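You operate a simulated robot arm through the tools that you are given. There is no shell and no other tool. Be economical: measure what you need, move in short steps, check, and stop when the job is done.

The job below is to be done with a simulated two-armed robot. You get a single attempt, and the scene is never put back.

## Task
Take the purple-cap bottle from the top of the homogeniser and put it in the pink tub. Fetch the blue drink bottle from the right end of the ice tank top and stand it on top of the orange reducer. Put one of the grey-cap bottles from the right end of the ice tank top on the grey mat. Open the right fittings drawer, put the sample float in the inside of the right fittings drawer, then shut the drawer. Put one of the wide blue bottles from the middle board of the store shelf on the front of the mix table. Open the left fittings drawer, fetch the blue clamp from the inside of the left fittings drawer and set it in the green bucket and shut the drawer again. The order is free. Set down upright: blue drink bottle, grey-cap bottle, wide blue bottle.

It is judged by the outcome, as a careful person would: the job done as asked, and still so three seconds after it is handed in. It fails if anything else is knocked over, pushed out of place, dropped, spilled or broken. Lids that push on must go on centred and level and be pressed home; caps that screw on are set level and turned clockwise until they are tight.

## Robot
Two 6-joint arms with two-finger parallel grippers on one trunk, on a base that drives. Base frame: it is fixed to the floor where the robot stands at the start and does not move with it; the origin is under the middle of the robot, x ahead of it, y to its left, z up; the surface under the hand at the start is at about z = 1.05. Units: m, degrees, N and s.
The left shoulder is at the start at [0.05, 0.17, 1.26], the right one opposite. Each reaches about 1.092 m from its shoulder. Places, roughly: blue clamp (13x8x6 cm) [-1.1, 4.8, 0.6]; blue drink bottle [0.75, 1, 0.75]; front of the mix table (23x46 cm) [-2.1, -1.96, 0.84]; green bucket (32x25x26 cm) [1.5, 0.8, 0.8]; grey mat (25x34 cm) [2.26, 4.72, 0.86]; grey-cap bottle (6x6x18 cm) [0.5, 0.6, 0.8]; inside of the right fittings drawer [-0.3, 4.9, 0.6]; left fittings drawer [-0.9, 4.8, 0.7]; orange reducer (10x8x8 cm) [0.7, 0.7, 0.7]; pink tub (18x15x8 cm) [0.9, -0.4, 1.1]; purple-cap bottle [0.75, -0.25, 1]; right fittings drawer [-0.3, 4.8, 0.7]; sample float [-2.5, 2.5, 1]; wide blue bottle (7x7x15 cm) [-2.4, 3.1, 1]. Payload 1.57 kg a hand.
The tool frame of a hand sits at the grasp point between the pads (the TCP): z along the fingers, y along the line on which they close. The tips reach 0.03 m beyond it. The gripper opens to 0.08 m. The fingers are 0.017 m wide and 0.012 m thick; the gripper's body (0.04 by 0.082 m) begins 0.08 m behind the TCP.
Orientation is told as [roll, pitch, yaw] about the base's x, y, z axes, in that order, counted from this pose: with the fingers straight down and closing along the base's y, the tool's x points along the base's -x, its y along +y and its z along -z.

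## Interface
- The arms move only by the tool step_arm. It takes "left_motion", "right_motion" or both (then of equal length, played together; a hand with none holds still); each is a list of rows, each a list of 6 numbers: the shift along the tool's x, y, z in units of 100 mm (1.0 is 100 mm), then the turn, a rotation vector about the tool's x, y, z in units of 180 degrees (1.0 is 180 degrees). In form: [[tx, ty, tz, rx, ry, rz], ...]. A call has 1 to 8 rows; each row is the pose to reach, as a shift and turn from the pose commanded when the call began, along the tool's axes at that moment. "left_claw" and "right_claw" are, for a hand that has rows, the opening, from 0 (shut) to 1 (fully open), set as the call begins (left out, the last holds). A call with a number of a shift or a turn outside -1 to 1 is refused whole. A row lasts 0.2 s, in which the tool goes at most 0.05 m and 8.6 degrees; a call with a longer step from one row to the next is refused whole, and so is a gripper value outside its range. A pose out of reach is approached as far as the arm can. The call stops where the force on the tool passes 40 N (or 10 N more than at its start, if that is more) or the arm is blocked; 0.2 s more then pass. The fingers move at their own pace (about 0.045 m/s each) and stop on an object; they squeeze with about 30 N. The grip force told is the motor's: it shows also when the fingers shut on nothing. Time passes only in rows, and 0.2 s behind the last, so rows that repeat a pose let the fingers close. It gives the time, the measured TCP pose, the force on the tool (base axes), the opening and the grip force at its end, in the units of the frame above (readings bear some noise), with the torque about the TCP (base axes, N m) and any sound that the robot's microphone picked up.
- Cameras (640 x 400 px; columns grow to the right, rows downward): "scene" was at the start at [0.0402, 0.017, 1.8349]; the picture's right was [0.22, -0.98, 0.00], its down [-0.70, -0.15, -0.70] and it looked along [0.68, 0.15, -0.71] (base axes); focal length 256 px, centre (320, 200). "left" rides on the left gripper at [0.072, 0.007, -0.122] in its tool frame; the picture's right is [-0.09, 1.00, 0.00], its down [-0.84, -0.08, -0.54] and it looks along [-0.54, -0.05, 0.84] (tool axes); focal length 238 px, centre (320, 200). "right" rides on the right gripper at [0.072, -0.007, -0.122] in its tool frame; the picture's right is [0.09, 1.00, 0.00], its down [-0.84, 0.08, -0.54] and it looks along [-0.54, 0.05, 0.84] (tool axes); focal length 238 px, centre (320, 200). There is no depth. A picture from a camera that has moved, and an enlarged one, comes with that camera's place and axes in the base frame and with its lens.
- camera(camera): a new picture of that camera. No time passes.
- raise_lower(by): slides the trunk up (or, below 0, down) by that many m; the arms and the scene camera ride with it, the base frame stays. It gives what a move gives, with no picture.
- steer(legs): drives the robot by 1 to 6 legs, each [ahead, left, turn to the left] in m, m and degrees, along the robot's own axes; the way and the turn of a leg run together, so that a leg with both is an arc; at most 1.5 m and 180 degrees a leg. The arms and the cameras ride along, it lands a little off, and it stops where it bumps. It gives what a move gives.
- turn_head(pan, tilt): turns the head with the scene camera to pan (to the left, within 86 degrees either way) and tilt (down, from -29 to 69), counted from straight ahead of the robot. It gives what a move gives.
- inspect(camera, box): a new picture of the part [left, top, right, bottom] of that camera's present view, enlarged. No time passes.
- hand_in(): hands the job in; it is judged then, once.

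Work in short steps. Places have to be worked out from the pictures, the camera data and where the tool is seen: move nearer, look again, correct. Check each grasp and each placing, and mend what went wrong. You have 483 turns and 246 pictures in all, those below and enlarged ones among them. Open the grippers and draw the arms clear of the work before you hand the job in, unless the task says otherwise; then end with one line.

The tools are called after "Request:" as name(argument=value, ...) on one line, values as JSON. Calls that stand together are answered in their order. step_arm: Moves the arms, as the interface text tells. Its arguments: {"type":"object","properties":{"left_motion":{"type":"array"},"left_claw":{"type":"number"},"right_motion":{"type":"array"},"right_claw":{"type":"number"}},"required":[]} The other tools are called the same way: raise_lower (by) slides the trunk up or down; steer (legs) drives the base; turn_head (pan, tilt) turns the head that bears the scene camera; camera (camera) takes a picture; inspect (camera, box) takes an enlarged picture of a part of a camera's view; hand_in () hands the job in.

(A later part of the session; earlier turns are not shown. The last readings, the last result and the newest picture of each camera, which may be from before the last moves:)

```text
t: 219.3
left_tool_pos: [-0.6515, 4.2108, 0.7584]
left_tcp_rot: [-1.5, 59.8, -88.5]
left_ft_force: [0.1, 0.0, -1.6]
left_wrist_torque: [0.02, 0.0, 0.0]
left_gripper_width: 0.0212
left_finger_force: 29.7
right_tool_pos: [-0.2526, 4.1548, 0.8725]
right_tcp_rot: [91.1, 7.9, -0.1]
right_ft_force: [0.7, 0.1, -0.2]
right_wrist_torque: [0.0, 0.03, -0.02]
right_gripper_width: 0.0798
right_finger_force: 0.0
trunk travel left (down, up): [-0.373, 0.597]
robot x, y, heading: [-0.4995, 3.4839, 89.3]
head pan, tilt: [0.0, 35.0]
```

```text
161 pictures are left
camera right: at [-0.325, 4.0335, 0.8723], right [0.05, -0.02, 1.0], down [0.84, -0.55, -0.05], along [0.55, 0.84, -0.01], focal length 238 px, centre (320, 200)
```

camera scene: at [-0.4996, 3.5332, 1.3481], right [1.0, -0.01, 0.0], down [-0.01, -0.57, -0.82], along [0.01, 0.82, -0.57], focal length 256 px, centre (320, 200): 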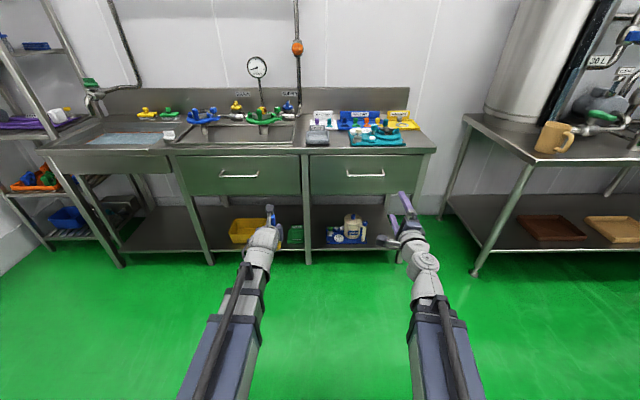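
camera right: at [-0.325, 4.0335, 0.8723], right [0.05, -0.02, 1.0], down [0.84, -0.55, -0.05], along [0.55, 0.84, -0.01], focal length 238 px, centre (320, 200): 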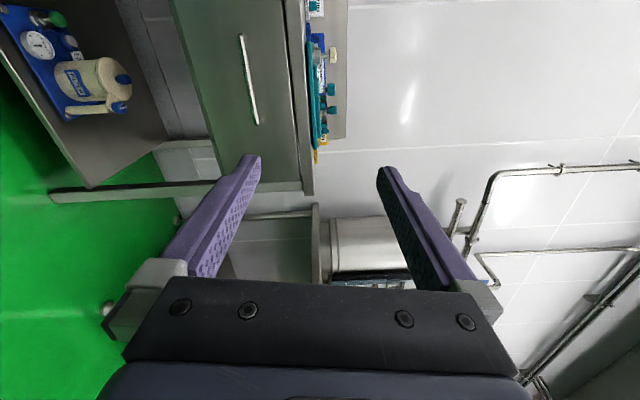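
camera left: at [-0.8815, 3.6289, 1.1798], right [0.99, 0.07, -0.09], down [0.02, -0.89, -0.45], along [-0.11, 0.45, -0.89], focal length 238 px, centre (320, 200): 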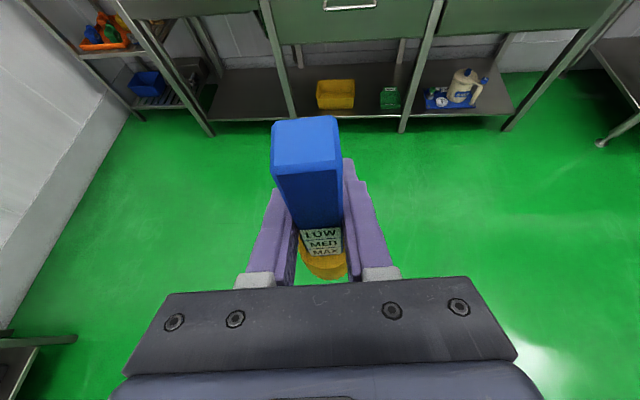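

Handle bar: centre ≈[-0.257,4.68,0.712], ~19 cm wide. I lower to its height, drive 0.15 ahead, and extend the right arm (left stays back).

Request:
raise_lower(by=-0.16)

Request:
steer(legs=[[0.15, 0, 0.7]])

Request:
step_arm(right_motion=[[0, 0, 0.45, 0, 0, 0], [0, 0, 0.9, 0, 0, 0]])

Request:
step_arm(right_motion=[[0, 0, 0.45, 0, 0, 0], [0, 0, 0.9, 0, 0, 0]])

Request:
camera(camera="right")

```text
t: 221.1
left_tool_pos: [-0.6517, 4.2105, 0.5978]
left_tcp_rot: [-1.4, 59.9, -88.5]
left_ft_force: [0.7, -0.3, -1.0]
left_wrist_torque: [0.06, -0.01, 0.05]
left_gripper_width: 0.0217
left_finger_force: 30.3
right_tool_pos: [-0.2517, 4.1545, 0.7116]
right_tcp_rot: [91.1, 7.9, -0.1]
right_ft_force: [-0.7, -0.1, 0.1]
right_wrist_torque: [0.02, 0.04, -0.01]
right_gripper_width: 0.0802
right_finger_force: 0.0
trunk travel left (down, up): [-0.213, 0.757]
robot x, y, heading: [-0.4966, 3.4836, 89.0]
head pan, tilt: [0.0, 35.0]
```

```text
t: 222.5
left_tool_pos: [-0.6574, 4.3601, 0.5971]
left_tcp_rot: [-1.6, 59.9, -88.1]
left_ft_force: [-0.1, -0.9, -1.4]
left_wrist_torque: [0.01, 0.01, -0.01]
left_gripper_width: 0.0216
left_finger_force: 30.2
right_tool_pos: [-0.2572, 4.3085, 0.7115]
right_tcp_rot: [91.2, 8.0, 0.4]
right_ft_force: [-0.5, 0.8, -0.2]
right_wrist_torque: [0.0, 0.01, 0.03]
right_gripper_width: 0.0802
right_finger_force: 0.0
trunk travel left (down, up): [-0.213, 0.757]
robot x, y, heading: [-0.5006, 3.6359, 89.7]
head pan, tilt: [0.0, 35.0]
```

```text
t: 223.1
left_tool_pos: [-0.6565, 4.3593, 0.5968]
left_tcp_rot: [-1.4, 60.0, -88.0]
left_ft_force: [-0.8, -0.5, 0.8]
left_wrist_torque: [0.02, -0.01, -0.01]
left_gripper_width: 0.0213
left_finger_force: 29.9
right_tool_pos: [-0.2578, 4.4022, 0.7128]
right_tcp_rot: [91.2, 8.0, 0.4]
right_ft_force: [0.2, 0.1, 0.3]
right_wrist_torque: [-0.01, 0.02, 0.01]
right_gripper_width: 0.0799
right_finger_force: 0.1
trunk travel left (down, up): [-0.213, 0.757]
robot x, y, heading: [-0.4997, 3.638, 89.6]
head pan, tilt: [0.0, 35.0]
```

```text
t: 223.7
left_tool_pos: [-0.6569, 4.3599, 0.5981]
left_tcp_rot: [-1.6, 59.9, -87.9]
left_ft_force: [-0.5, -1.2, -0.4]
left_wrist_torque: [0.03, 0.03, 0.0]
left_gripper_width: 0.0213
left_finger_force: 30.2
right_tool_pos: [-0.2562, 4.4916, 0.7124]
right_tcp_rot: [91.3, 8.1, 0.5]
right_ft_force: [-0.1, -0.2, -0.2]
right_wrist_torque: [-0.01, -0.01, -0.01]
right_gripper_width: 0.0802
right_finger_force: 0.1
right hand out of reach, approached as far as the arm can: row 1, 2
trunk travel left (down, up): [-0.213, 0.757]
robot x, y, heading: [-0.5004, 3.6343, 89.6]
head pan, tilt: [0.0, 35.0]
```

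```text
160 pictures are left
camera right: at [-0.3289, 4.3711, 0.7126], right [0.05, -0.02, 1.0], down [0.84, -0.54, -0.05], along [0.54, 0.84, -0.01], focal length 238 px, centre (320, 200)
```

right: 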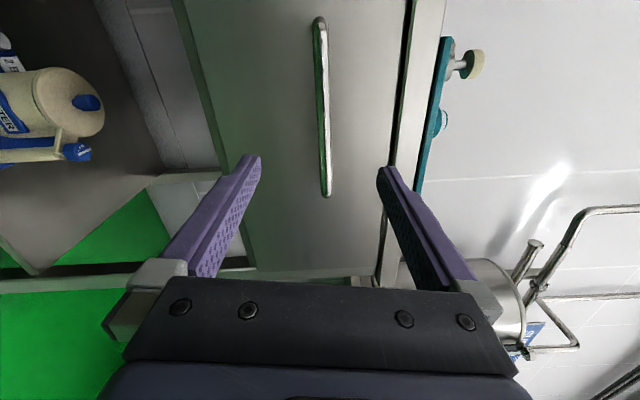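

Bar is centred vertically between the fingers (z≈0.718). Extend 0.12 more and look.

Request:
step_arm(right_motion=[[0, 0.05, 0.45, 0, 0, 0], [0, 0.05, 0.9, 0, 0, 0], [0, 0.05, 1, 0, 0, 0]])

Request:
camera(camera="right")

```text
t: 224.5
left_tool_pos: [-0.658, 4.3598, 0.5966]
left_tcp_rot: [-1.5, 59.8, -88.0]
left_ft_force: [0.1, 0.7, -1.2]
left_wrist_torque: [0.02, -0.03, -0.03]
left_gripper_width: 0.0211
left_finger_force: 30.2
right_tool_pos: [-0.2578, 4.5909, 0.7124]
right_tcp_rot: [91.2, 8.1, 0.4]
right_ft_force: [-0.6, 0.9, -0.3]
right_wrist_torque: [-0.01, -0.01, -0.01]
right_gripper_width: 0.0801
right_finger_force: 0.1
right hand out of reach, approached as far as the arm can: row 1, 2, 3
trunk travel left (down, up): [-0.213, 0.757]
robot x, y, heading: [-0.4955, 3.6367, 89.7]
head pan, tilt: [0.0, 35.0]
```

```text
159 pictures are left
camera right: at [-0.329, 4.4691, 0.7123], right [0.05, -0.02, 1.0], down [0.84, -0.54, -0.05], along [0.54, 0.84, -0.01], focal length 238 px, centre (320, 200)
```

right: 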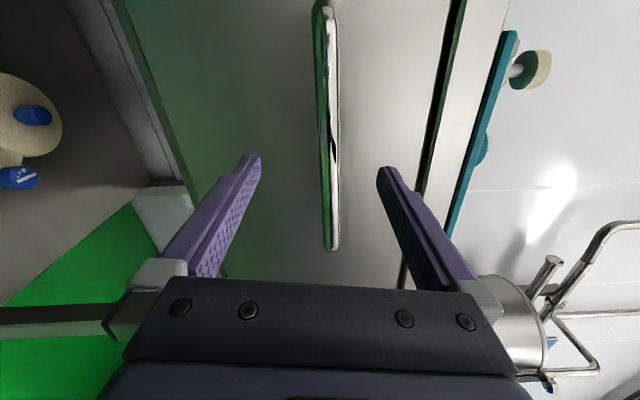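

By triangulation the bar is at y≈4.637. Extend 4 cm and close on it.

Request:
step_arm(right_motion=[[0, 0.05, 0.42, 0, 0, 0], [0, 0.05, 0.42, 0, 0, 0]])

Request:
step_arm(right_motion=[[0, 0, 0, 0, 0, 0], [0, 0, 0, 0, 0, 0], [0, 0, 0, 0, 0, 0], [0, 0, 0, 0, 0, 0], [0, 0, 0, 0, 0, 0]], right_claw=0)

Request:
camera(camera="right")

```text
t: 225.1
left_tool_pos: [-0.6575, 4.3608, 0.5957]
left_tcp_rot: [-1.6, 59.9, -88.0]
left_ft_force: [-0.3, -0.3, -0.5]
left_wrist_torque: [0.01, 0.02, -0.02]
left_gripper_width: 0.0214
left_finger_force: 29.9
right_tool_pos: [-0.2546, 4.6319, 0.712]
right_tcp_rot: [91.2, 8.0, 0.4]
right_ft_force: [0.3, -0.7, 0.0]
right_wrist_torque: [-0.03, -0.01, 0.01]
right_gripper_width: 0.08
right_finger_force: 0.1
right hand out of reach, approached as far as the arm can: row 1, 2
trunk travel left (down, up): [-0.213, 0.757]
robot x, y, heading: [-0.4997, 3.6348, 89.8]
head pan, tilt: [0.0, 35.0]
```

```text
t: 226.3
left_tool_pos: [-0.6566, 4.3581, 0.6012]
left_tcp_rot: [-1.4, 60.2, -87.9]
left_ft_force: [-0.6, 0.0, -0.2]
left_wrist_torque: [0.03, -0.01, 0.04]
left_gripper_width: 0.0213
left_finger_force: 30.1
right_tool_pos: [-0.2549, 4.6289, 0.7181]
right_tcp_rot: [91.7, 8.0, 0.5]
right_ft_force: [4.1, 5.1, 59.4]
right_wrist_torque: [0.17, -0.55, 0.21]
right_gripper_width: 0.0209
right_finger_force: 29.2
trunk travel left (down, up): [-0.213, 0.757]
robot x, y, heading: [-0.5024, 3.6392, 89.8]
head pan, tilt: [0.0, 35.0]
stopped in row 5 (right hand): the force on the tool passed its limit at 43 N (the readings are from after the stop); the commanded pose is now the measured one
```

```text
158 pictures are left
camera right: at [-0.3259, 4.5078, 0.7179], right [0.05, -0.03, 1.0], down [0.84, -0.54, -0.05], along [0.54, 0.84, 0.0], focal length 238 px, centre (320, 200)
```

right: 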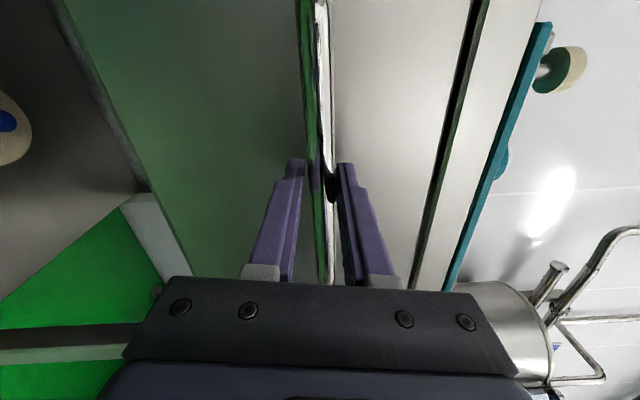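

Gripping the bar, but the hand sits too low (59 N vertical). I raise the trunk 5 mm to relieve, then check force.

Request:
raise_lower(by=0.006)

```text
t: 226.9
left_tool_pos: [-0.6577, 4.3586, 0.6038]
left_tcp_rot: [-1.5, 60.0, -87.9]
left_ft_force: [0.3, -0.4, -1.4]
left_wrist_torque: [-0.02, -0.02, -0.03]
left_gripper_width: 0.0216
left_finger_force: 30.5
right_tool_pos: [-0.2543, 4.6306, 0.7192]
right_tcp_rot: [91.3, 8.0, 0.5]
right_ft_force: [3.6, 0.7, 21.4]
right_wrist_torque: [0.07, -0.73, 0.42]
right_gripper_width: 0.0182
right_finger_force: 32.8
trunk travel left (down, up): [-0.219, 0.751]
robot x, y, heading: [-0.4986, 3.639, 89.9]
head pan, tilt: [0.0, 35.0]
```

Force eased. I pull by driving back 0.12 m.

Request:
steer(legs=[[-0.12, 0, 0]])

Request:
camera(camera="scene")

```text
t: 227.6
left_tool_pos: [-0.657, 4.358, 0.6043]
left_tcp_rot: [-1.4, 60.0, -88.0]
left_ft_force: [0.8, 0.4, -1.7]
left_wrist_torque: [0.01, 0.0, 0.01]
left_gripper_width: 0.0216
left_finger_force: 29.7
right_tool_pos: [-0.254, 4.6299, 0.7202]
right_tcp_rot: [91.3, 7.9, 0.4]
right_ft_force: [-0.8, 0.4, 17.3]
right_wrist_torque: [0.07, -0.59, -0.41]
right_gripper_width: 0.0179
right_finger_force: 32.3
trunk travel left (down, up): [-0.219, 0.751]
robot x, y, heading: [-0.5007, 3.634, 89.7]
head pan, tilt: [0.0, 35.0]
stopped in leg 1: the force on the tool passed its limit at 46 N (the readings are from after the stop); the commanded pose is now the measured one
```

```text
157 pictures are left
camera scene: at [-0.4991, 3.6809, 1.1941], right [1.0, 0.0, 0.0], down [0.0, -0.57, -0.82], along [0.0, 0.82, -0.57], focal length 256 px, centre (320, 200)
```

scene: 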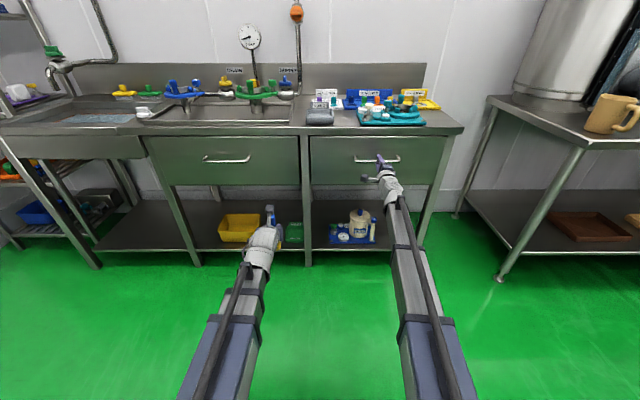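

The vertical preload used up the force margin. I relieve it by raising 3 mm more and pull with the arm slowly.

Request:
raise_lower(by=0.004)

Request:
step_arm(right_motion=[[0, 0, -0.03, 0, 0, 0], [0, 0, -0.08, 0, 0, 0], [0, 0, -0.15, 0, 0, 0], [0, 0, -0.25, 0, 0, 0], [0, 0, -0.35, 0, 0, 0], [0, 0, -0.45, 0, 0, 0], [0, 0, -0.55, 0, 0, 0], [0, 0, -0.65, 0, 0, 0]])

```text
t: 228.1
left_tool_pos: [-0.6563, 4.3592, 0.605]
left_tcp_rot: [-1.6, 59.6, -88.0]
left_ft_force: [0.1, 0.4, -0.7]
left_wrist_torque: [0.04, 0.01, -0.02]
left_gripper_width: 0.0215
left_finger_force: 30.0
right_tool_pos: [-0.2546, 4.6323, 0.7195]
right_tcp_rot: [91.1, 7.9, 0.3]
right_ft_force: [-2.9, -6.4, -19.4]
right_wrist_torque: [-0.07, -0.71, 0.1]
right_gripper_width: 0.0178
right_finger_force: 32.9
trunk travel left (down, up): [-0.223, 0.747]
robot x, y, heading: [-0.5007, 3.6324, 89.7]
head pan, tilt: [0.0, 35.0]
```

```text
t: 229.9
left_tool_pos: [-0.6571, 4.3592, 0.6062]
left_tcp_rot: [-1.5, 59.9, -88.0]
left_ft_force: [0.5, -1.1, -1.0]
left_wrist_torque: [0.03, -0.02, 0.02]
left_gripper_width: 0.0213
left_finger_force: 30.0
right_tool_pos: [-0.2535, 4.5663, 0.7201]
right_tcp_rot: [91.0, 8.0, 0.3]
right_ft_force: [0.5, -2.0, -16.7]
right_wrist_torque: [0.0, -0.59, -0.77]
right_gripper_width: 0.0181
right_finger_force: 32.4
trunk travel left (down, up): [-0.223, 0.747]
robot x, y, heading: [-0.5002, 3.6341, 89.6]
head pan, tilt: [0.0, 35.0]
```

It moved 6.6 cm with little force. I trim 2 mm and keep pulling, then check.

Request:
raise_lower(by=-0.002)

Request:
step_arm(right_motion=[[0, 0, -0.08, 0, 0, 0], [0, 0, -0.2, 0, 0, 0], [0, 0, -0.33, 0, 0, 0], [0, 0, -0.46, 0, 0, 0], [0, 0, -0.6, 0, 0, 0], [0, 0, -0.73, 0, 0, 0], [0, 0, -0.86, 0, 0, 0], [0, 0, -0.98, 0, 0, 0]])

Request:
camera(camera="scene")

```text
t: 230.4
left_tool_pos: [-0.6567, 4.3577, 0.6053]
left_tcp_rot: [-1.5, 59.8, -88.1]
left_ft_force: [0.3, 0.1, -0.9]
left_wrist_torque: [0.06, -0.01, -0.02]
left_gripper_width: 0.0215
left_finger_force: 30.5
right_tool_pos: [-0.2533, 4.5676, 0.7205]
right_tcp_rot: [91.1, 8.0, 0.3]
right_ft_force: [1.5, 2.1, 3.7]
right_wrist_torque: [-0.02, -0.65, 0.06]
right_gripper_width: 0.0177
right_finger_force: 32.4
trunk travel left (down, up): [-0.221, 0.749]
robot x, y, heading: [-0.4995, 3.6329, 89.6]
head pan, tilt: [0.0, 35.0]
```

```text
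t: 232.2
left_tool_pos: [-0.6567, 4.3581, 0.6052]
left_tcp_rot: [-1.3, 60.0, -87.9]
left_ft_force: [0.3, -0.2, -0.4]
left_wrist_torque: [0.01, 0.03, 0.0]
left_gripper_width: 0.0214
left_finger_force: 30.0
right_tool_pos: [-0.2551, 4.4673, 0.7196]
right_tcp_rot: [91.0, 7.9, 0.5]
right_ft_force: [-8.8, -2.1, 9.4]
right_wrist_torque: [0.06, -0.66, -0.23]
right_gripper_width: 0.0179
right_finger_force: 33.0
trunk travel left (down, up): [-0.221, 0.749]
robot x, y, heading: [-0.4983, 3.6386, 89.8]
head pan, tilt: [0.0, 35.0]
```

```text
156 pictures are left
camera scene: at [-0.4994, 3.6816, 1.1961], right [1.0, 0.0, 0.0], down [0.0, -0.57, -0.82], along [0.0, 0.82, -0.57], focal length 256 px, centre (320, 200)
```

scene: 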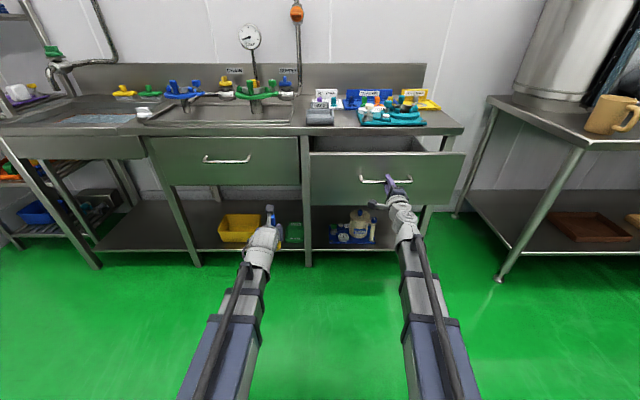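

Drawer is open 16 cm. Pull another 0.1.

Request:
step_arm(right_motion=[[0.0, 0, -0.1, 0, 0, 0], [0, 0, -0.23, 0, 0, 0], [0, 0, -0.36, 0, 0, 0], [0, 0, -0.49, 0, 0, 0], [0, 0, -0.62, 0, 0, 0], [0, 0, -0.75, 0, 0, 0], [0, 0, -0.88, 0, 0, 0], [0, 0, -0.98, 0, 0, 0]])

Request:
camera(camera="scene")

```text
t: 234.0
left_tool_pos: [-0.657, 4.3579, 0.6045]
left_tcp_rot: [-1.5, 59.8, -87.9]
left_ft_force: [0.5, 0.0, -0.8]
left_wrist_torque: [0.01, 0.0, 0.0]
left_gripper_width: 0.0216
left_finger_force: 30.3
right_tool_pos: [-0.2534, 4.3692, 0.7202]
right_tcp_rot: [91.0, 7.8, 0.3]
right_ft_force: [-2.8, -1.3, 11.7]
right_wrist_torque: [0.03, -0.63, 0.24]
right_gripper_width: 0.0176
right_finger_force: 32.9
trunk travel left (down, up): [-0.221, 0.749]
robot x, y, heading: [-0.4975, 3.6354, 89.7]
head pan, tilt: [0.0, 35.0]
```

```text
155 pictures are left
camera scene: at [-0.4991, 3.6815, 1.1961], right [1.0, -0.01, 0.0], down [0.0, -0.57, -0.82], along [0.0, 0.82, -0.57], focal length 256 px, centre (320, 200)
```

scene: 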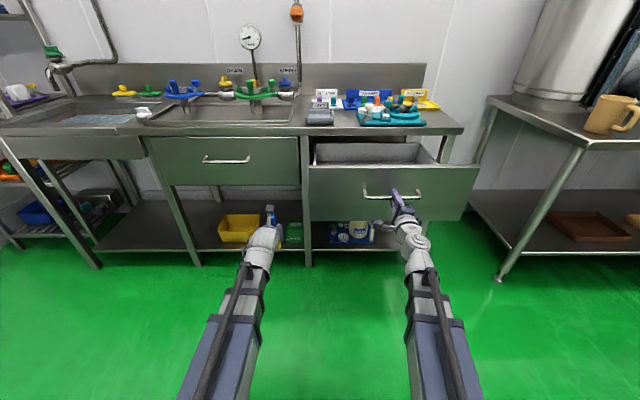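

The drawer is open ~26 cm. I release the handle, back off, and raise the trunk.

Request:
step_arm(right_motion=[[0, 0, 0, 0, 0, 0], [0, 0, 0, 0, 0, 0], [0, 0, 0, 0, 0, 0], [0, 0, 0, 0, 0, 0]], right_claw=1)

Request:
steer(legs=[[-0.15, 0, 0]])

Request:
raise_lower(by=0.42)

Request:
step_arm(left_motion=[[0, 0, 0, 0, -0.045, 0], [0, 0, 0, 0, -0.09, 0], [0, 0, 0, 0, -0.135, 0], [0, 0, 0, 0, -0.18, 0], [0, 0, 0, 0, -0.225, 0], [0, 0, 0, 0, -0.27, 0], [0, 0, 0, 0, -0.315, 0], [0, 0, 0, 0, -0.333, 0]])

Request:
camera(camera="scene")

```text
t: 235.0
left_tool_pos: [-0.657, 4.3579, 0.6057]
left_tcp_rot: [-1.5, 59.8, -87.9]
left_ft_force: [-0.1, -0.3, 0.0]
left_wrist_torque: [0.01, -0.02, 0.01]
left_gripper_width: 0.0214
left_finger_force: 30.1
right_tool_pos: [-0.2543, 4.3702, 0.7193]
right_tcp_rot: [91.0, 7.9, 0.5]
right_ft_force: [-0.2, 0.6, -0.2]
right_wrist_torque: [0.0, -0.04, -0.03]
right_gripper_width: 0.0801
right_finger_force: 0.0
trunk travel left (down, up): [-0.221, 0.749]
robot x, y, heading: [-0.498, 3.6352, 89.8]
head pan, tilt: [0.0, 35.0]
```

```text
t: 236.4
left_tool_pos: [-0.6585, 4.2037, 0.6058]
left_tcp_rot: [-1.5, 59.8, -88.0]
left_ft_force: [0.3, -0.2, -1.3]
left_wrist_torque: [-0.01, -0.02, 0.0]
left_gripper_width: 0.0214
left_finger_force: 30.1
right_tool_pos: [-0.2547, 4.2158, 0.7186]
right_tcp_rot: [90.8, 7.9, 0.3]
right_ft_force: [0.3, 0.8, -0.6]
right_wrist_torque: [0.02, 0.0, 0.01]
right_gripper_width: 0.08
right_finger_force: 0.1
trunk travel left (down, up): [-0.221, 0.749]
robot x, y, heading: [-0.4996, 3.4811, 89.7]
head pan, tilt: [0.0, 35.0]
```

```text
refused: 0.42 is not a number from -0.4 to 0.4
```

```text
t: 238.2
left_tool_pos: [-0.6374, 4.1996, 0.4953]
left_tcp_rot: [-1.1, 0.2, -85.8]
left_ft_force: [0.3, -0.5, -1.1]
left_wrist_torque: [0.06, -0.02, 0.01]
left_gripper_width: 0.0214
left_finger_force: 29.7
left hand out of reach, approached as far as the arm can: row 1, 2, 3, 4, 5, 6, 7, 8
right_tool_pos: [-0.2552, 4.215, 0.7175]
right_tcp_rot: [91.0, 8.1, 0.3]
right_ft_force: [0.2, 0.2, 0.6]
right_wrist_torque: [-0.01, 0.0, 0.04]
right_gripper_width: 0.0801
right_finger_force: 0.1
trunk travel left (down, up): [-0.221, 0.749]
robot x, y, heading: [-0.5033, 3.4796, 90.0]
head pan, tilt: [0.0, 35.0]
```

```text
154 pictures are left
camera scene: at [-0.4993, 3.5274, 1.196], right [1.0, -0.01, 0.0], down [0.0, -0.57, -0.82], along [0.0, 0.82, -0.57], focal length 256 px, centre (320, 200)
```

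scene: 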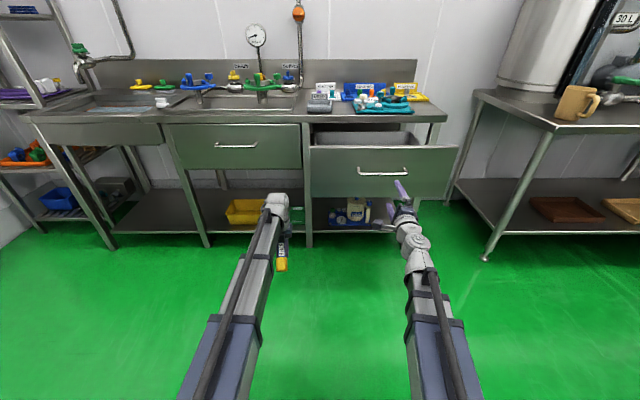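

I raise 0.4, then sidestep right 0.28 m and forward 0.2 to bring the float over the drawer.

Request:
raise_lower(by=0.4)

Request:
steer(legs=[[0, -0.28, 0], [0.2, 0, 0]])

Request:
camera(camera="scene")

Request:
camera(camera="left")

```text
t: 242.1
left_tool_pos: [-0.6367, 4.1995, 0.8962]
left_tcp_rot: [-1.1, 0.3, -85.7]
left_ft_force: [0.0, -0.2, -0.9]
left_wrist_torque: [0.04, -0.05, 0.0]
left_gripper_width: 0.0213
left_finger_force: 30.0
right_tool_pos: [-0.255, 4.2161, 1.1187]
right_tcp_rot: [91.0, 8.1, 0.3]
right_ft_force: [-0.2, 0.3, -0.4]
right_wrist_torque: [0.01, 0.01, 0.02]
right_gripper_width: 0.0801
right_finger_force: 0.1
trunk travel left (down, up): [-0.621, 0.349]
robot x, y, heading: [-0.5002, 3.4781, 89.8]
head pan, tilt: [0.0, 35.0]
```

```text
t: 245.3
left_tool_pos: [-0.3484, 4.4036, 0.8937]
left_tcp_rot: [-1.0, 0.1, -85.6]
left_ft_force: [0.1, 0.7, -1.9]
left_wrist_torque: [0.06, -0.01, 0.0]
left_gripper_width: 0.0214
left_finger_force: 30.4
right_tool_pos: [0.0346, 4.4191, 1.1179]
right_tcp_rot: [90.8, 7.9, 0.3]
right_ft_force: [-0.8, 0.0, 0.1]
right_wrist_torque: [-0.02, -0.03, -0.06]
right_gripper_width: 0.0799
right_finger_force: 0.0
trunk travel left (down, up): [-0.621, 0.349]
robot x, y, heading: [-0.2122, 3.6853, 89.8]
head pan, tilt: [0.0, 35.0]
```

```text
153 pictures are left
camera scene: at [-0.2098, 3.7316, 1.5959], right [1.0, 0.0, 0.0], down [0.0, -0.57, -0.82], along [0.0, 0.82, -0.57], focal length 256 px, centre (320, 200)
```

scene: 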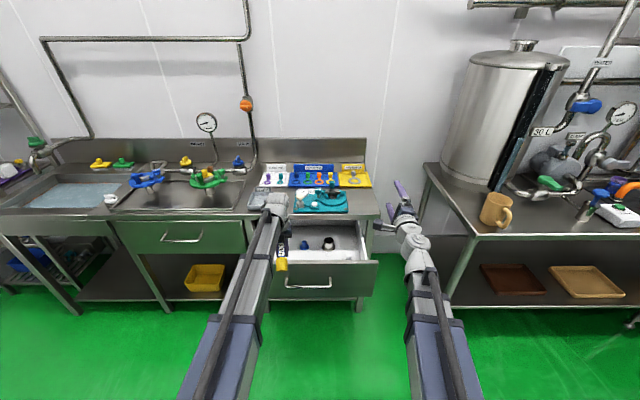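

```text
152 pictures are left
camera left: at [-0.3452, 4.4737, 1.0164], right [1.0, -0.01, -0.02], down [0.0, -0.84, 0.54], along [-0.02, -0.54, -0.84], focal length 238 px, centre (320, 200)
```

left: 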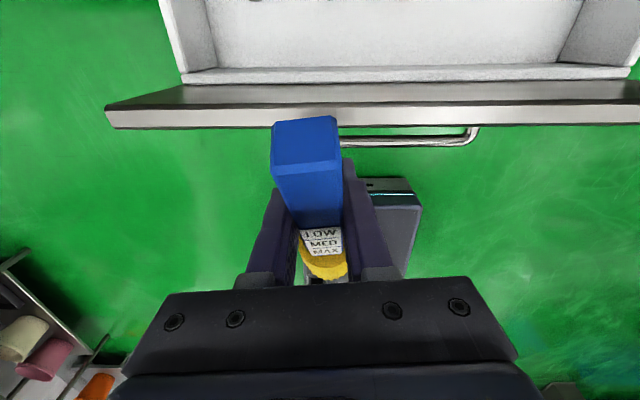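

The drawer interior is white with two small items at its back. I move the float hand 0.165 forward (two steps) over the front part of the drawer.

Request:
step_arm(left_motion=[[0.45, 0.15, 0, 0, 0, 0], [0.85, 0.3, 0, 0, 0, 0]])

Request:
step_arm(left_motion=[[0.45, 0, 0, 0, 0, 0], [0.8, 0, 0, 0, 0, 0]])

Request:
camera(camera="left")

Request:
inspect(camera="scene", box=[230, 170, 390, 300])

```text
t: 245.9
left_tool_pos: [-0.3275, 4.4923, 0.8942]
left_tcp_rot: [-1.1, 0.2, -85.5]
left_ft_force: [-0.6, -0.4, -0.3]
left_wrist_torque: [0.02, 0.0, -0.02]
left_gripper_width: 0.0214
left_finger_force: 29.5
right_tool_pos: [0.0328, 4.4184, 1.1186]
right_tcp_rot: [90.9, 8.0, 0.4]
right_ft_force: [0.2, -0.4, 0.3]
right_wrist_torque: [0.01, 0.0, -0.01]
right_gripper_width: 0.0798
right_finger_force: 0.0
trunk travel left (down, up): [-0.621, 0.349]
robot x, y, heading: [-0.2117, 3.6812, 89.8]
head pan, tilt: [0.0, 35.0]
```

```text
t: 246.5
left_tool_pos: [-0.3348, 4.5701, 0.895]
left_tcp_rot: [-1.1, 0.4, -85.4]
left_ft_force: [0.2, 0.2, -0.9]
left_wrist_torque: [0.03, 0.03, 0.03]
left_gripper_width: 0.0213
left_finger_force: 29.7
right_tool_pos: [0.0336, 4.4185, 1.1196]
right_tcp_rot: [90.9, 8.0, 0.5]
right_ft_force: [-0.2, 0.0, 1.1]
right_wrist_torque: [-0.02, 0.05, -0.01]
right_gripper_width: 0.0803
right_finger_force: 0.1
trunk travel left (down, up): [-0.621, 0.349]
robot x, y, heading: [-0.2108, 3.6836, 90.1]
head pan, tilt: [0.0, 35.0]
```

```text
151 pictures are left
camera left: at [-0.3307, 4.6399, 1.0169], right [1.0, -0.01, -0.02], down [0.0, -0.84, 0.54], along [-0.02, -0.54, -0.84], focal length 238 px, centre (320, 200)
```

left: 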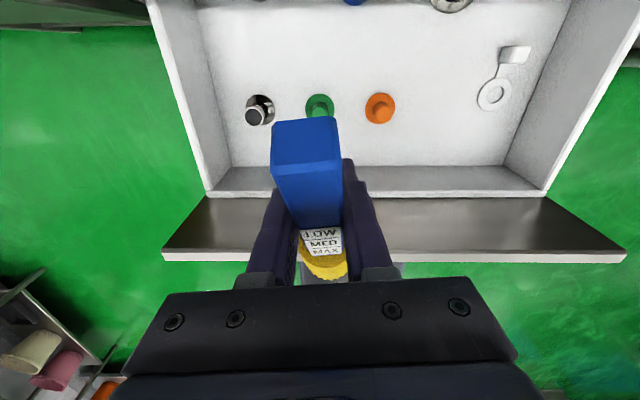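

```text
3.08 times, centred on (310, 235) of scene
camera zoom: at [-0.2098, 3.7306, 1.596], right [1.0, 0.0, 0.0], down [0.0, -0.57, -0.82], along [0.0, 0.82, -0.57], focal length 789 px, centre (351, 92)
```

zoom: 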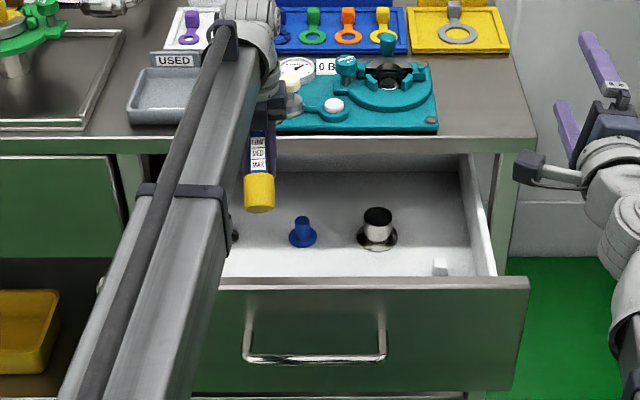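

Plugs stand at x≈-0.43,-0.34,-0.25 (y≈4.57); the free lane is x≈-0.185. I sidestep the robot right 0.148 m.

Request:
steer(legs=[[0, -0.148, 0]])

Request:
camera(camera="left")

```text
t: 247.8
left_tool_pos: [-0.185, 4.5666, 0.8953]
left_tcp_rot: [-1.1, 0.3, -85.5]
left_ft_force: [0.8, 0.9, -1.0]
left_wrist_torque: [0.08, -0.01, -0.03]
left_gripper_width: 0.0216
left_finger_force: 30.1
right_tool_pos: [0.1826, 4.4192, 1.1194]
right_tcp_rot: [91.0, 8.1, 0.6]
right_ft_force: [0.3, -0.1, 1.1]
right_wrist_torque: [-0.01, -0.04, 0.0]
right_gripper_width: 0.0802
right_finger_force: 0.0
trunk travel left (down, up): [-0.621, 0.349]
robot x, y, heading: [-0.0601, 3.6807, 89.9]
head pan, tilt: [0.0, 35.0]
```

```text
149 pictures are left
camera left: at [-0.1815, 4.6383, 1.0173], right [1.0, -0.01, -0.02], down [0.0, -0.84, 0.54], along [-0.02, -0.54, -0.84], focal length 238 px, centre (320, 200)
```

left: 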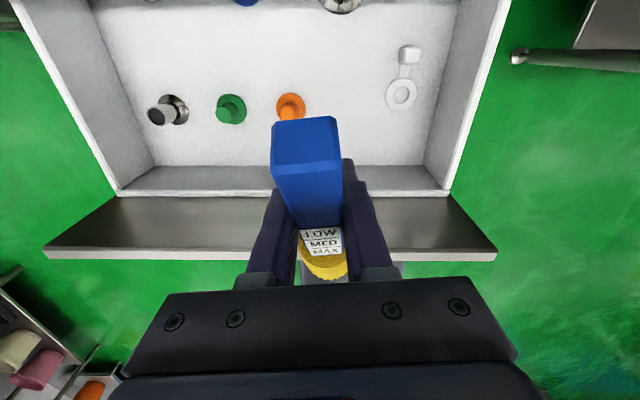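

I shift 2.8 cm more to the right for clearance, then lower 0.15.

Request:
steer(legs=[[0, -0.028, 0]])

Request:
raise_lower(by=-0.15)

Request:
camera(camera="left")

Request:
inspect(camera="scene", box=[180, 150, 340, 280])

```text
t: 248.7
left_tool_pos: [-0.1571, 4.5663, 0.8956]
left_tcp_rot: [-1.2, 0.4, -85.4]
left_ft_force: [0.2, -0.2, -1.5]
left_wrist_torque: [0.02, -0.02, 0.01]
left_gripper_width: 0.0214
left_finger_force: 29.8
right_tool_pos: [0.2106, 4.4192, 1.1188]
right_tcp_rot: [91.0, 8.1, 0.5]
right_ft_force: [0.3, 0.1, 0.9]
right_wrist_torque: [0.0, -0.04, 0.06]
right_gripper_width: 0.0802
right_finger_force: 0.1
trunk travel left (down, up): [-0.621, 0.349]
robot x, y, heading: [-0.0327, 3.6821, 89.9]
head pan, tilt: [0.0, 35.0]
```

```text
t: 250.4
left_tool_pos: [-0.1584, 4.5674, 0.7457]
left_tcp_rot: [-1.1, 0.3, -85.4]
left_ft_force: [-1.1, -0.5, -0.7]
left_wrist_torque: [0.06, -0.04, -0.01]
left_gripper_width: 0.0213
left_finger_force: 30.1
right_tool_pos: [0.2083, 4.4189, 0.969]
right_tcp_rot: [91.0, 8.0, 0.6]
right_ft_force: [-0.4, 0.7, 0.2]
right_wrist_torque: [-0.04, -0.01, 0.02]
right_gripper_width: 0.0798
right_finger_force: 0.0
trunk travel left (down, up): [-0.471, 0.499]
robot x, y, heading: [-0.0355, 3.6837, 89.8]
head pan, tilt: [0.0, 35.0]
```

```text
148 pictures are left
camera left: at [-0.1551, 4.638, 0.8673], right [1.0, -0.01, -0.02], down [0.0, -0.84, 0.54], along [-0.02, -0.54, -0.84], focal length 238 px, centre (320, 200)
```

left: 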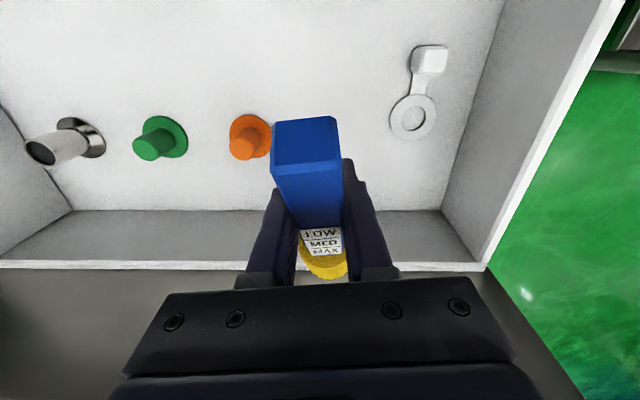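

```text
3.08 times, centred on (260, 215) of scene
camera zoom: at [-0.0327, 3.7296, 1.4461], right [1.0, 0.0, 0.0], down [0.0, -0.57, -0.82], along [0.0, 0.82, -0.57], focal length 789 px, centre (505, 154)
```

zoom: 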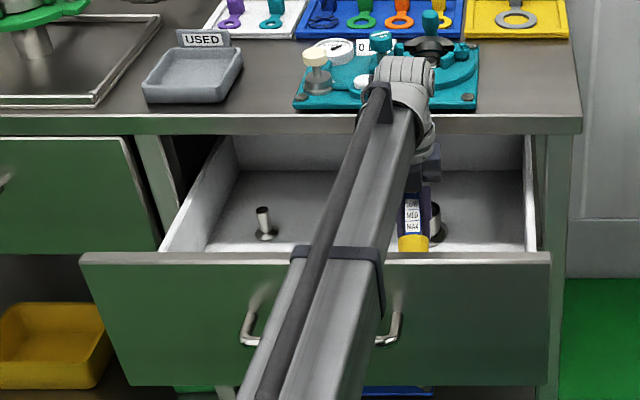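

Nearly in place; I shift 2 cm forward and lower 4.5 cm further.

Request:
step_arm(left_motion=[[0.2, 0, 0, 0, 0, 0], [0.2, 0, 0, 0, 0, 0]])

Request:
raise_lower(by=-0.045)

Request:
raise_lower(by=-0.006)

Request:
raise_lower(by=-0.006)

Request:
camera(camera="left")

```text
t: 251.0
left_tool_pos: [-0.1617, 4.5875, 0.745]
left_tcp_rot: [-1.1, 0.3, -85.4]
left_ft_force: [-0.2, 0.2, -0.4]
left_wrist_torque: [0.04, -0.02, 0.02]
left_gripper_width: 0.0214
left_finger_force: 30.2
right_tool_pos: [0.2097, 4.4193, 0.9685]
right_tcp_rot: [91.0, 8.0, 0.6]
right_ft_force: [0.5, 0.7, -0.1]
right_wrist_torque: [0.01, 0.0, 0.03]
right_gripper_width: 0.0802
right_finger_force: 0.0
trunk travel left (down, up): [-0.471, 0.499]
robot x, y, heading: [-0.0306, 3.6802, 90.1]
head pan, tilt: [0.0, 35.0]
```

```text
t: 251.7
left_tool_pos: [-0.1614, 4.5805, 0.7132]
left_tcp_rot: [-1.2, 1.0, -85.5]
left_ft_force: [2.7, -26.6, 36.2]
left_wrist_torque: [7.17, 0.5, -0.03]
left_gripper_width: 0.0214
left_finger_force: 30.3
right_tool_pos: [0.209, 4.4137, 0.9355]
right_tcp_rot: [91.3, 8.1, 0.5]
right_ft_force: [-0.2, -0.2, 0.3]
right_wrist_torque: [0.0, -0.05, 0.01]
right_gripper_width: 0.0799
right_finger_force: 0.0
trunk travel left (down, up): [-0.433, 0.537]
robot x, y, heading: [-0.0361, 3.6801, 89.9]
head pan, tilt: [0.0, 35.0]
stopped: the force on the tool passed its limit at 84 N (the readings are from after the stop); the commanded pose is now the measured one
```

```text
t: 252.0
left_tool_pos: [-0.1616, 4.579, 0.7076]
left_tcp_rot: [-1.1, 0.7, -85.5]
left_ft_force: [2.9, -28.8, 1.0]
left_wrist_torque: [4.0, 0.28, 0.01]
left_gripper_width: 0.0213
left_finger_force: 29.8
right_tool_pos: [0.2097, 4.416, 0.9317]
right_tcp_rot: [91.1, 8.1, 0.6]
right_ft_force: [-0.2, 0.1, -0.1]
right_wrist_torque: [0.0, 0.02, 0.01]
right_gripper_width: 0.0799
right_finger_force: 0.1
trunk travel left (down, up): [-0.432, 0.538]
robot x, y, heading: [-0.0355, 3.6806, 90.1]
head pan, tilt: [0.0, 35.0]
stopped: the force on the tool passed its limit at 60 N (the readings are from after the stop); the commanded pose is now the measured one
```

```text
t: 252.5
left_tool_pos: [-0.1626, 4.5809, 0.7027]
left_tcp_rot: [-1.1, 0.8, -85.4]
left_ft_force: [1.0, -18.9, -1.6]
left_wrist_torque: [2.49, 0.15, 0.02]
left_gripper_width: 0.0215
left_finger_force: 29.8
right_tool_pos: [0.2088, 4.417, 0.9256]
right_tcp_rot: [90.9, 8.1, 0.6]
right_ft_force: [-0.1, 0.2, -0.6]
right_wrist_torque: [0.02, 0.01, -0.01]
right_gripper_width: 0.0798
right_finger_force: 0.1
trunk travel left (down, up): [-0.427, 0.543]
robot x, y, heading: [-0.0317, 3.6802, 90.0]
head pan, tilt: [0.0, 35.0]
stopped: the force on the tool passed its limit at 45 N (the readings are from after the stop); the commanded pose is now the measured one
```

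```text
146 pictures are left
camera left: at [-0.1582, 4.6494, 0.8245], right [1.0, -0.01, -0.02], down [0.0, -0.85, 0.53], along [-0.02, -0.53, -0.85], focal length 238 px, centre (320, 200)
```

left: 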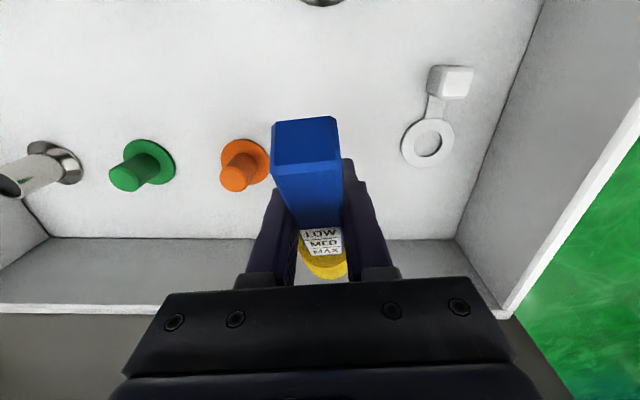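

The wrist touched the bench edge/tray (contact high and forward). I ease back 8 mm and release the float, which is ~1.5 cm above the drawer floor.

Request:
step_arm(left_motion=[[-0.08, 0, 0, 0, 0, 0], [-0.08, 0, 0, 0, 0, 0]])

Request:
step_arm(left_motion=[[0, 0, 0, 0, 0, 0], [0, 0, 0, 0, 0, 0], [0, 0, 0, 0, 0, 0]], left_claw=0.5)

Request:
camera(camera="left")

```text
t: 253.1
left_tool_pos: [-0.1615, 4.5757, 0.7011]
left_tcp_rot: [-1.2, 0.8, -85.3]
left_ft_force: [1.3, -0.6, -0.8]
left_wrist_torque: [0.03, -0.02, 0.01]
left_gripper_width: 0.0213
left_finger_force: 29.7
right_tool_pos: [0.2083, 4.4182, 0.9249]
right_tcp_rot: [90.9, 8.1, 0.6]
right_ft_force: [-0.3, 0.2, -0.9]
right_wrist_torque: [0.0, 0.03, 0.01]
right_gripper_width: 0.0801
right_finger_force: 0.2
trunk travel left (down, up): [-0.427, 0.543]
robot x, y, heading: [-0.0336, 3.6821, 90.2]
head pan, tilt: [0.0, 35.0]
```

```text
t: 253.9
left_tool_pos: [-0.1607, 4.575, 0.7015]
left_tcp_rot: [-1.1, 0.8, -85.5]
left_ft_force: [-0.5, -1.3, 0.6]
left_wrist_torque: [0.02, -0.01, -0.01]
left_gripper_width: 0.0398
left_finger_force: 0.1
right_tool_pos: [0.2091, 4.4174, 0.9239]
right_tcp_rot: [91.0, 8.0, 0.7]
right_ft_force: [0.5, -0.3, -0.8]
right_wrist_torque: [0.03, 0.04, -0.02]
right_gripper_width: 0.0798
right_finger_force: 0.1
trunk travel left (down, up): [-0.427, 0.543]
robot x, y, heading: [-0.0351, 3.6832, 89.9]
head pan, tilt: [0.0, 35.0]
```

```text
145 pictures are left
camera left: at [-0.1582, 4.6448, 0.824], right [1.0, -0.01, -0.02], down [0.0, -0.85, 0.53], along [-0.02, -0.53, -0.85], focal length 238 px, centre (320, 200)
```

left: 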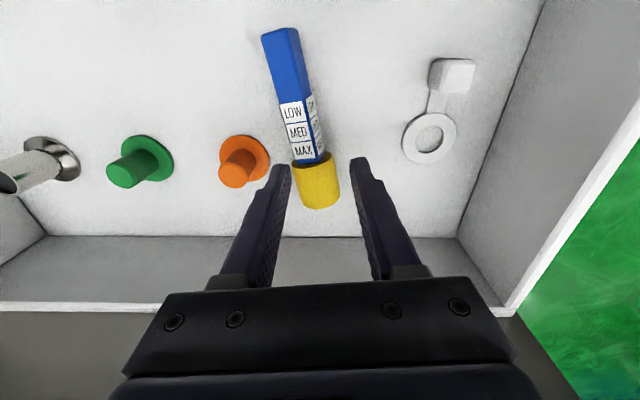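

The float lies on the drawer floor. I raise clear and check the bench top for any displacement.

Request:
raise_lower(by=0.25)

Request:
steer(legs=[[-0.3, 0, 0]])

Request:
camera(camera="scene")

Request:
inspect(camera="scene", box=[190, 130, 350, 260])

```text
t: 256.4
left_tool_pos: [-0.1626, 4.5752, 0.952]
left_tcp_rot: [-1.1, 0.8, -85.4]
left_ft_force: [0.0, 0.8, 1.2]
left_wrist_torque: [0.02, -0.01, -0.04]
left_gripper_width: 0.0402
left_finger_force: 0.0
right_tool_pos: [0.2096, 4.4173, 1.1748]
right_tcp_rot: [91.0, 8.1, 0.6]
right_ft_force: [1.1, -0.2, -0.5]
right_wrist_torque: [-0.02, -0.01, -0.01]
right_gripper_width: 0.0802
right_finger_force: 0.2
trunk travel left (down, up): [-0.677, 0.293]
robot x, y, heading: [-0.0353, 3.6806, 89.9]
head pan, tilt: [0.0, 35.0]
```

```text
t: 258.5
left_tool_pos: [-0.1628, 4.2674, 0.952]
left_tcp_rot: [-1.2, 0.7, -85.4]
left_ft_force: [-0.1, -0.7, 0.4]
left_wrist_torque: [0.03, 0.01, 0.0]
left_gripper_width: 0.0405
left_finger_force: 0.0
right_tool_pos: [0.2083, 4.1099, 1.175]
right_tcp_rot: [90.9, 7.9, 0.6]
right_ft_force: [-0.9, 0.2, 0.2]
right_wrist_torque: [0.0, 0.03, -0.01]
right_gripper_width: 0.0799
right_finger_force: 0.0
trunk travel left (down, up): [-0.677, 0.293]
robot x, y, heading: [-0.0392, 3.3746, 90.1]
head pan, tilt: [0.0, 35.0]
```

```text
144 pictures are left
camera scene: at [-0.0327, 3.4195, 1.6522], right [1.0, 0.0, 0.0], down [0.0, -0.57, -0.82], along [0.0, 0.82, -0.57], focal length 256 px, centre (320, 200)
```

scene: 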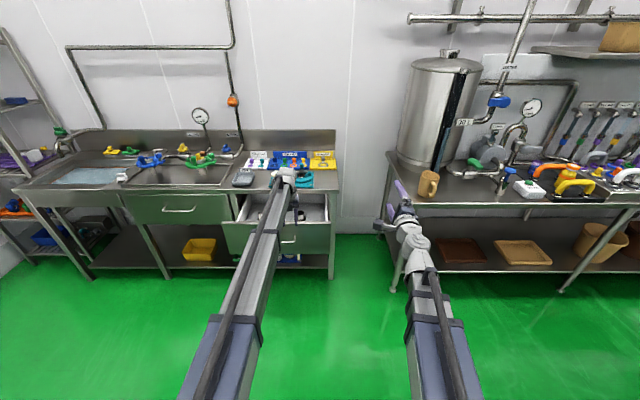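

```text
3.08 times, centred on (270, 195) of scene
camera zoom: at [-0.0327, 3.4195, 1.6522], right [1.0, 0.0, 0.0], down [0.0, -0.57, -0.82], along [0.0, 0.82, -0.57], focal length 789 px, centre (474, 215)
```

zoom: 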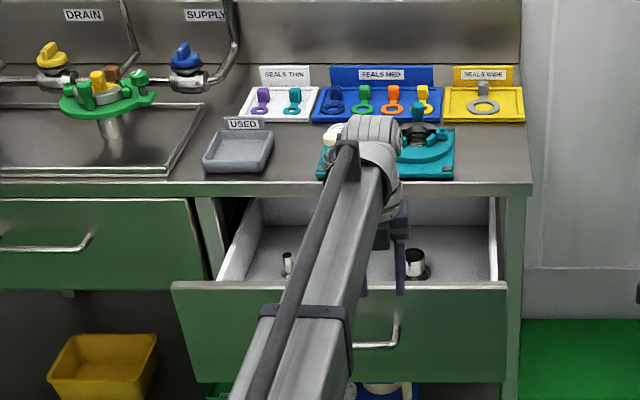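

Bench items look undisturbed. I retract the left arm, then position the right hand (closed) in front of the drawer face to push it shut.

Request:
step_arm(left_motion=[[-0.45, 0, 0, 0, 0, 0], [-0.9, 0, 0, 0, 0, 0], [-1, 0, 0, 0, 0, 0]], right_motion=[[0, 0, 0, 0, 0, 0], [0, 0, 0, 0, 0, 0], [0, 0, 0, 0, 0, 0]], right_claw=0)

Request:
step_arm(left_motion=[[-0.45, 0, 0, 0, 0, 0], [-0.9, 0, 0, 0, 0, 0], [-1, 0, 0, 0, 0, 0]])

Request:
step_arm(left_motion=[[-0.45, 0, 0, 0, 0, 0], [-0.9, 0, 0, 0, 0, 0], [-1, 0, 0, 0, 0, 0]])

Request:
steer(legs=[[0, 0.46, 0]])

Request:
raise_lower(by=-0.4)

Request:
raise_lower(by=-0.11)

Request:
camera(camera="scene")

Request:
camera(camera="right")

```text
t: 259.3
left_tool_pos: [-0.1545, 4.1678, 0.9504]
left_tcp_rot: [-1.2, 0.8, -85.4]
left_ft_force: [0.0, 0.3, 0.0]
left_wrist_torque: [-0.04, -0.02, 0.0]
left_gripper_width: 0.0397
left_finger_force: 0.0
right_tool_pos: [0.2073, 4.11, 1.1753]
right_tcp_rot: [91.1, 8.0, 0.6]
right_ft_force: [0.0, -0.1, -0.2]
right_wrist_torque: [0.02, -0.03, -0.04]
right_gripper_width: 0.0098
right_finger_force: 0.2
trunk travel left (down, up): [-0.677, 0.293]
robot x, y, heading: [-0.0358, 3.3731, 89.9]
head pan, tilt: [0.0, 35.0]
```

```text
t: 260.1
left_tool_pos: [-0.1461, 4.0684, 0.9512]
left_tcp_rot: [-1.1, 0.8, -85.4]
left_ft_force: [0.0, 0.1, 0.1]
left_wrist_torque: [-0.01, 0.0, 0.0]
left_gripper_width: 0.0401
left_finger_force: 0.1
right_tool_pos: [0.2081, 4.1102, 1.1743]
right_tcp_rot: [90.9, 8.0, 0.6]
right_ft_force: [0.0, -0.2, -0.5]
right_wrist_torque: [-0.01, 0.01, 0.01]
right_gripper_width: 0.0
right_finger_force: 21.3
trunk travel left (down, up): [-0.677, 0.293]
robot x, y, heading: [-0.0321, 3.3746, 90.0]
head pan, tilt: [0.0, 35.0]
```

```text
t: 260.9
left_tool_pos: [-0.1387, 3.9672, 0.9509]
left_tcp_rot: [-1.1, 0.9, -85.5]
left_ft_force: [0.0, -0.7, 0.0]
left_wrist_torque: [0.0, 0.01, 0.02]
left_gripper_width: 0.0401
left_finger_force: 0.0
left hand out of reach, approached as far as the arm can: row 1
right_tool_pos: [0.2081, 4.1109, 1.1744]
right_tcp_rot: [91.0, 8.0, 0.6]
right_ft_force: [-0.1, 0.2, 0.5]
right_wrist_torque: [0.01, -0.04, -0.05]
right_gripper_width: 0.0
right_finger_force: 21.1
trunk travel left (down, up): [-0.677, 0.293]
robot x, y, heading: [-0.0339, 3.3747, 90.0]
head pan, tilt: [0.0, 35.0]
```

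```text
t: 263.6
left_tool_pos: [-0.5713, 3.9674, 0.9519]
left_tcp_rot: [-1.2, 0.8, -85.4]
left_ft_force: [-0.4, 0.2, 0.2]
left_wrist_torque: [0.0, -0.03, 0.01]
left_gripper_width: 0.04
left_finger_force: 0.0
right_tool_pos: [-0.2262, 4.109, 1.1748]
right_tcp_rot: [90.9, 7.9, 0.7]
right_ft_force: [0.4, -0.3, 0.0]
right_wrist_torque: [0.0, 0.01, -0.02]
right_gripper_width: 0.0
right_finger_force: 21.2
trunk travel left (down, up): [-0.677, 0.293]
robot x, y, heading: [-0.469, 3.3728, 89.9]
head pan, tilt: [0.0, 35.0]
```

```text
t: 267.4
left_tool_pos: [-0.5711, 3.9683, 0.5505]
left_tcp_rot: [-1.1, 0.7, -85.5]
left_ft_force: [0.0, 0.4, -0.1]
left_wrist_torque: [0.02, -0.04, -0.02]
left_gripper_width: 0.04
left_finger_force: 0.0
right_tool_pos: [-0.2248, 4.1098, 0.7757]
right_tcp_rot: [91.1, 7.9, 0.6]
right_ft_force: [-0.1, 0.2, 0.5]
right_wrist_torque: [0.03, -0.03, -0.04]
right_gripper_width: 0.0
right_finger_force: 21.2
trunk travel left (down, up): [-0.277, 0.693]
robot x, y, heading: [-0.4654, 3.3698, 90.0]
head pan, tilt: [0.0, 35.0]
```

```text
t: 268.8
left_tool_pos: [-0.5723, 3.968, 0.4412]
left_tcp_rot: [-1.1, 0.8, -85.3]
left_ft_force: [-0.2, 0.6, -0.5]
left_wrist_torque: [-0.01, 0.0, 0.0]
left_gripper_width: 0.0396
left_finger_force: 0.1
right_tool_pos: [-0.2248, 4.1102, 0.6645]
right_tcp_rot: [91.1, 8.0, 0.6]
right_ft_force: [-0.4, 0.1, 0.5]
right_wrist_torque: [0.02, 0.0, -0.05]
right_gripper_width: 0.0
right_finger_force: 20.7
trunk travel left (down, up): [-0.167, 0.803]
robot x, y, heading: [-0.4674, 3.3719, 90.0]
head pan, tilt: [0.0, 35.0]
```

```text
142 pictures are left
camera scene: at [-0.4669, 3.421, 1.1422], right [1.0, 0.0, 0.0], down [0.0, -0.57, -0.82], along [0.0, 0.82, -0.57], focal length 256 px, centre (320, 200)
```

scene: 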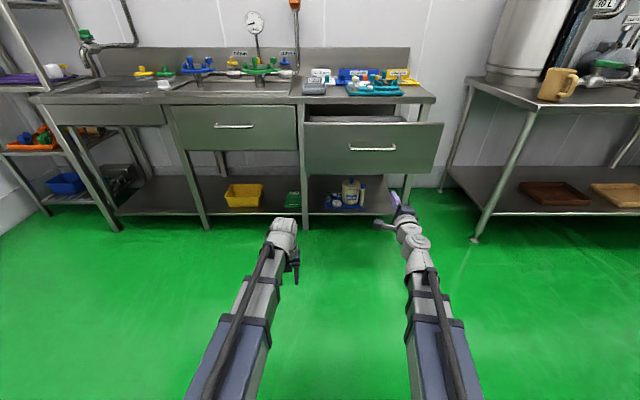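

```text
141 pictures are left
camera right: at [-0.2964, 3.9881, 0.6661], right [0.05, -0.02, 1.0], down [0.84, -0.53, -0.05], along [0.53, 0.84, -0.01], focal length 238 px, centre (320, 200)
```

right: 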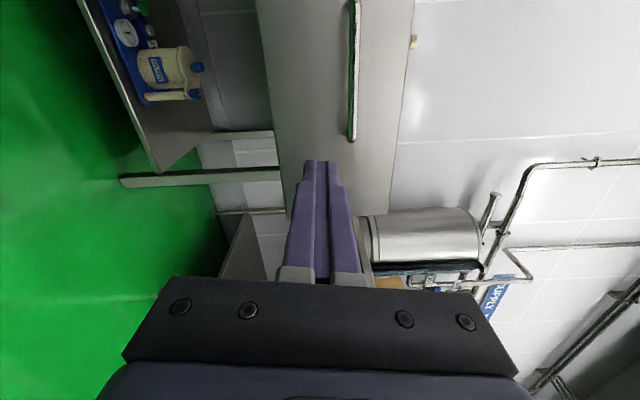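

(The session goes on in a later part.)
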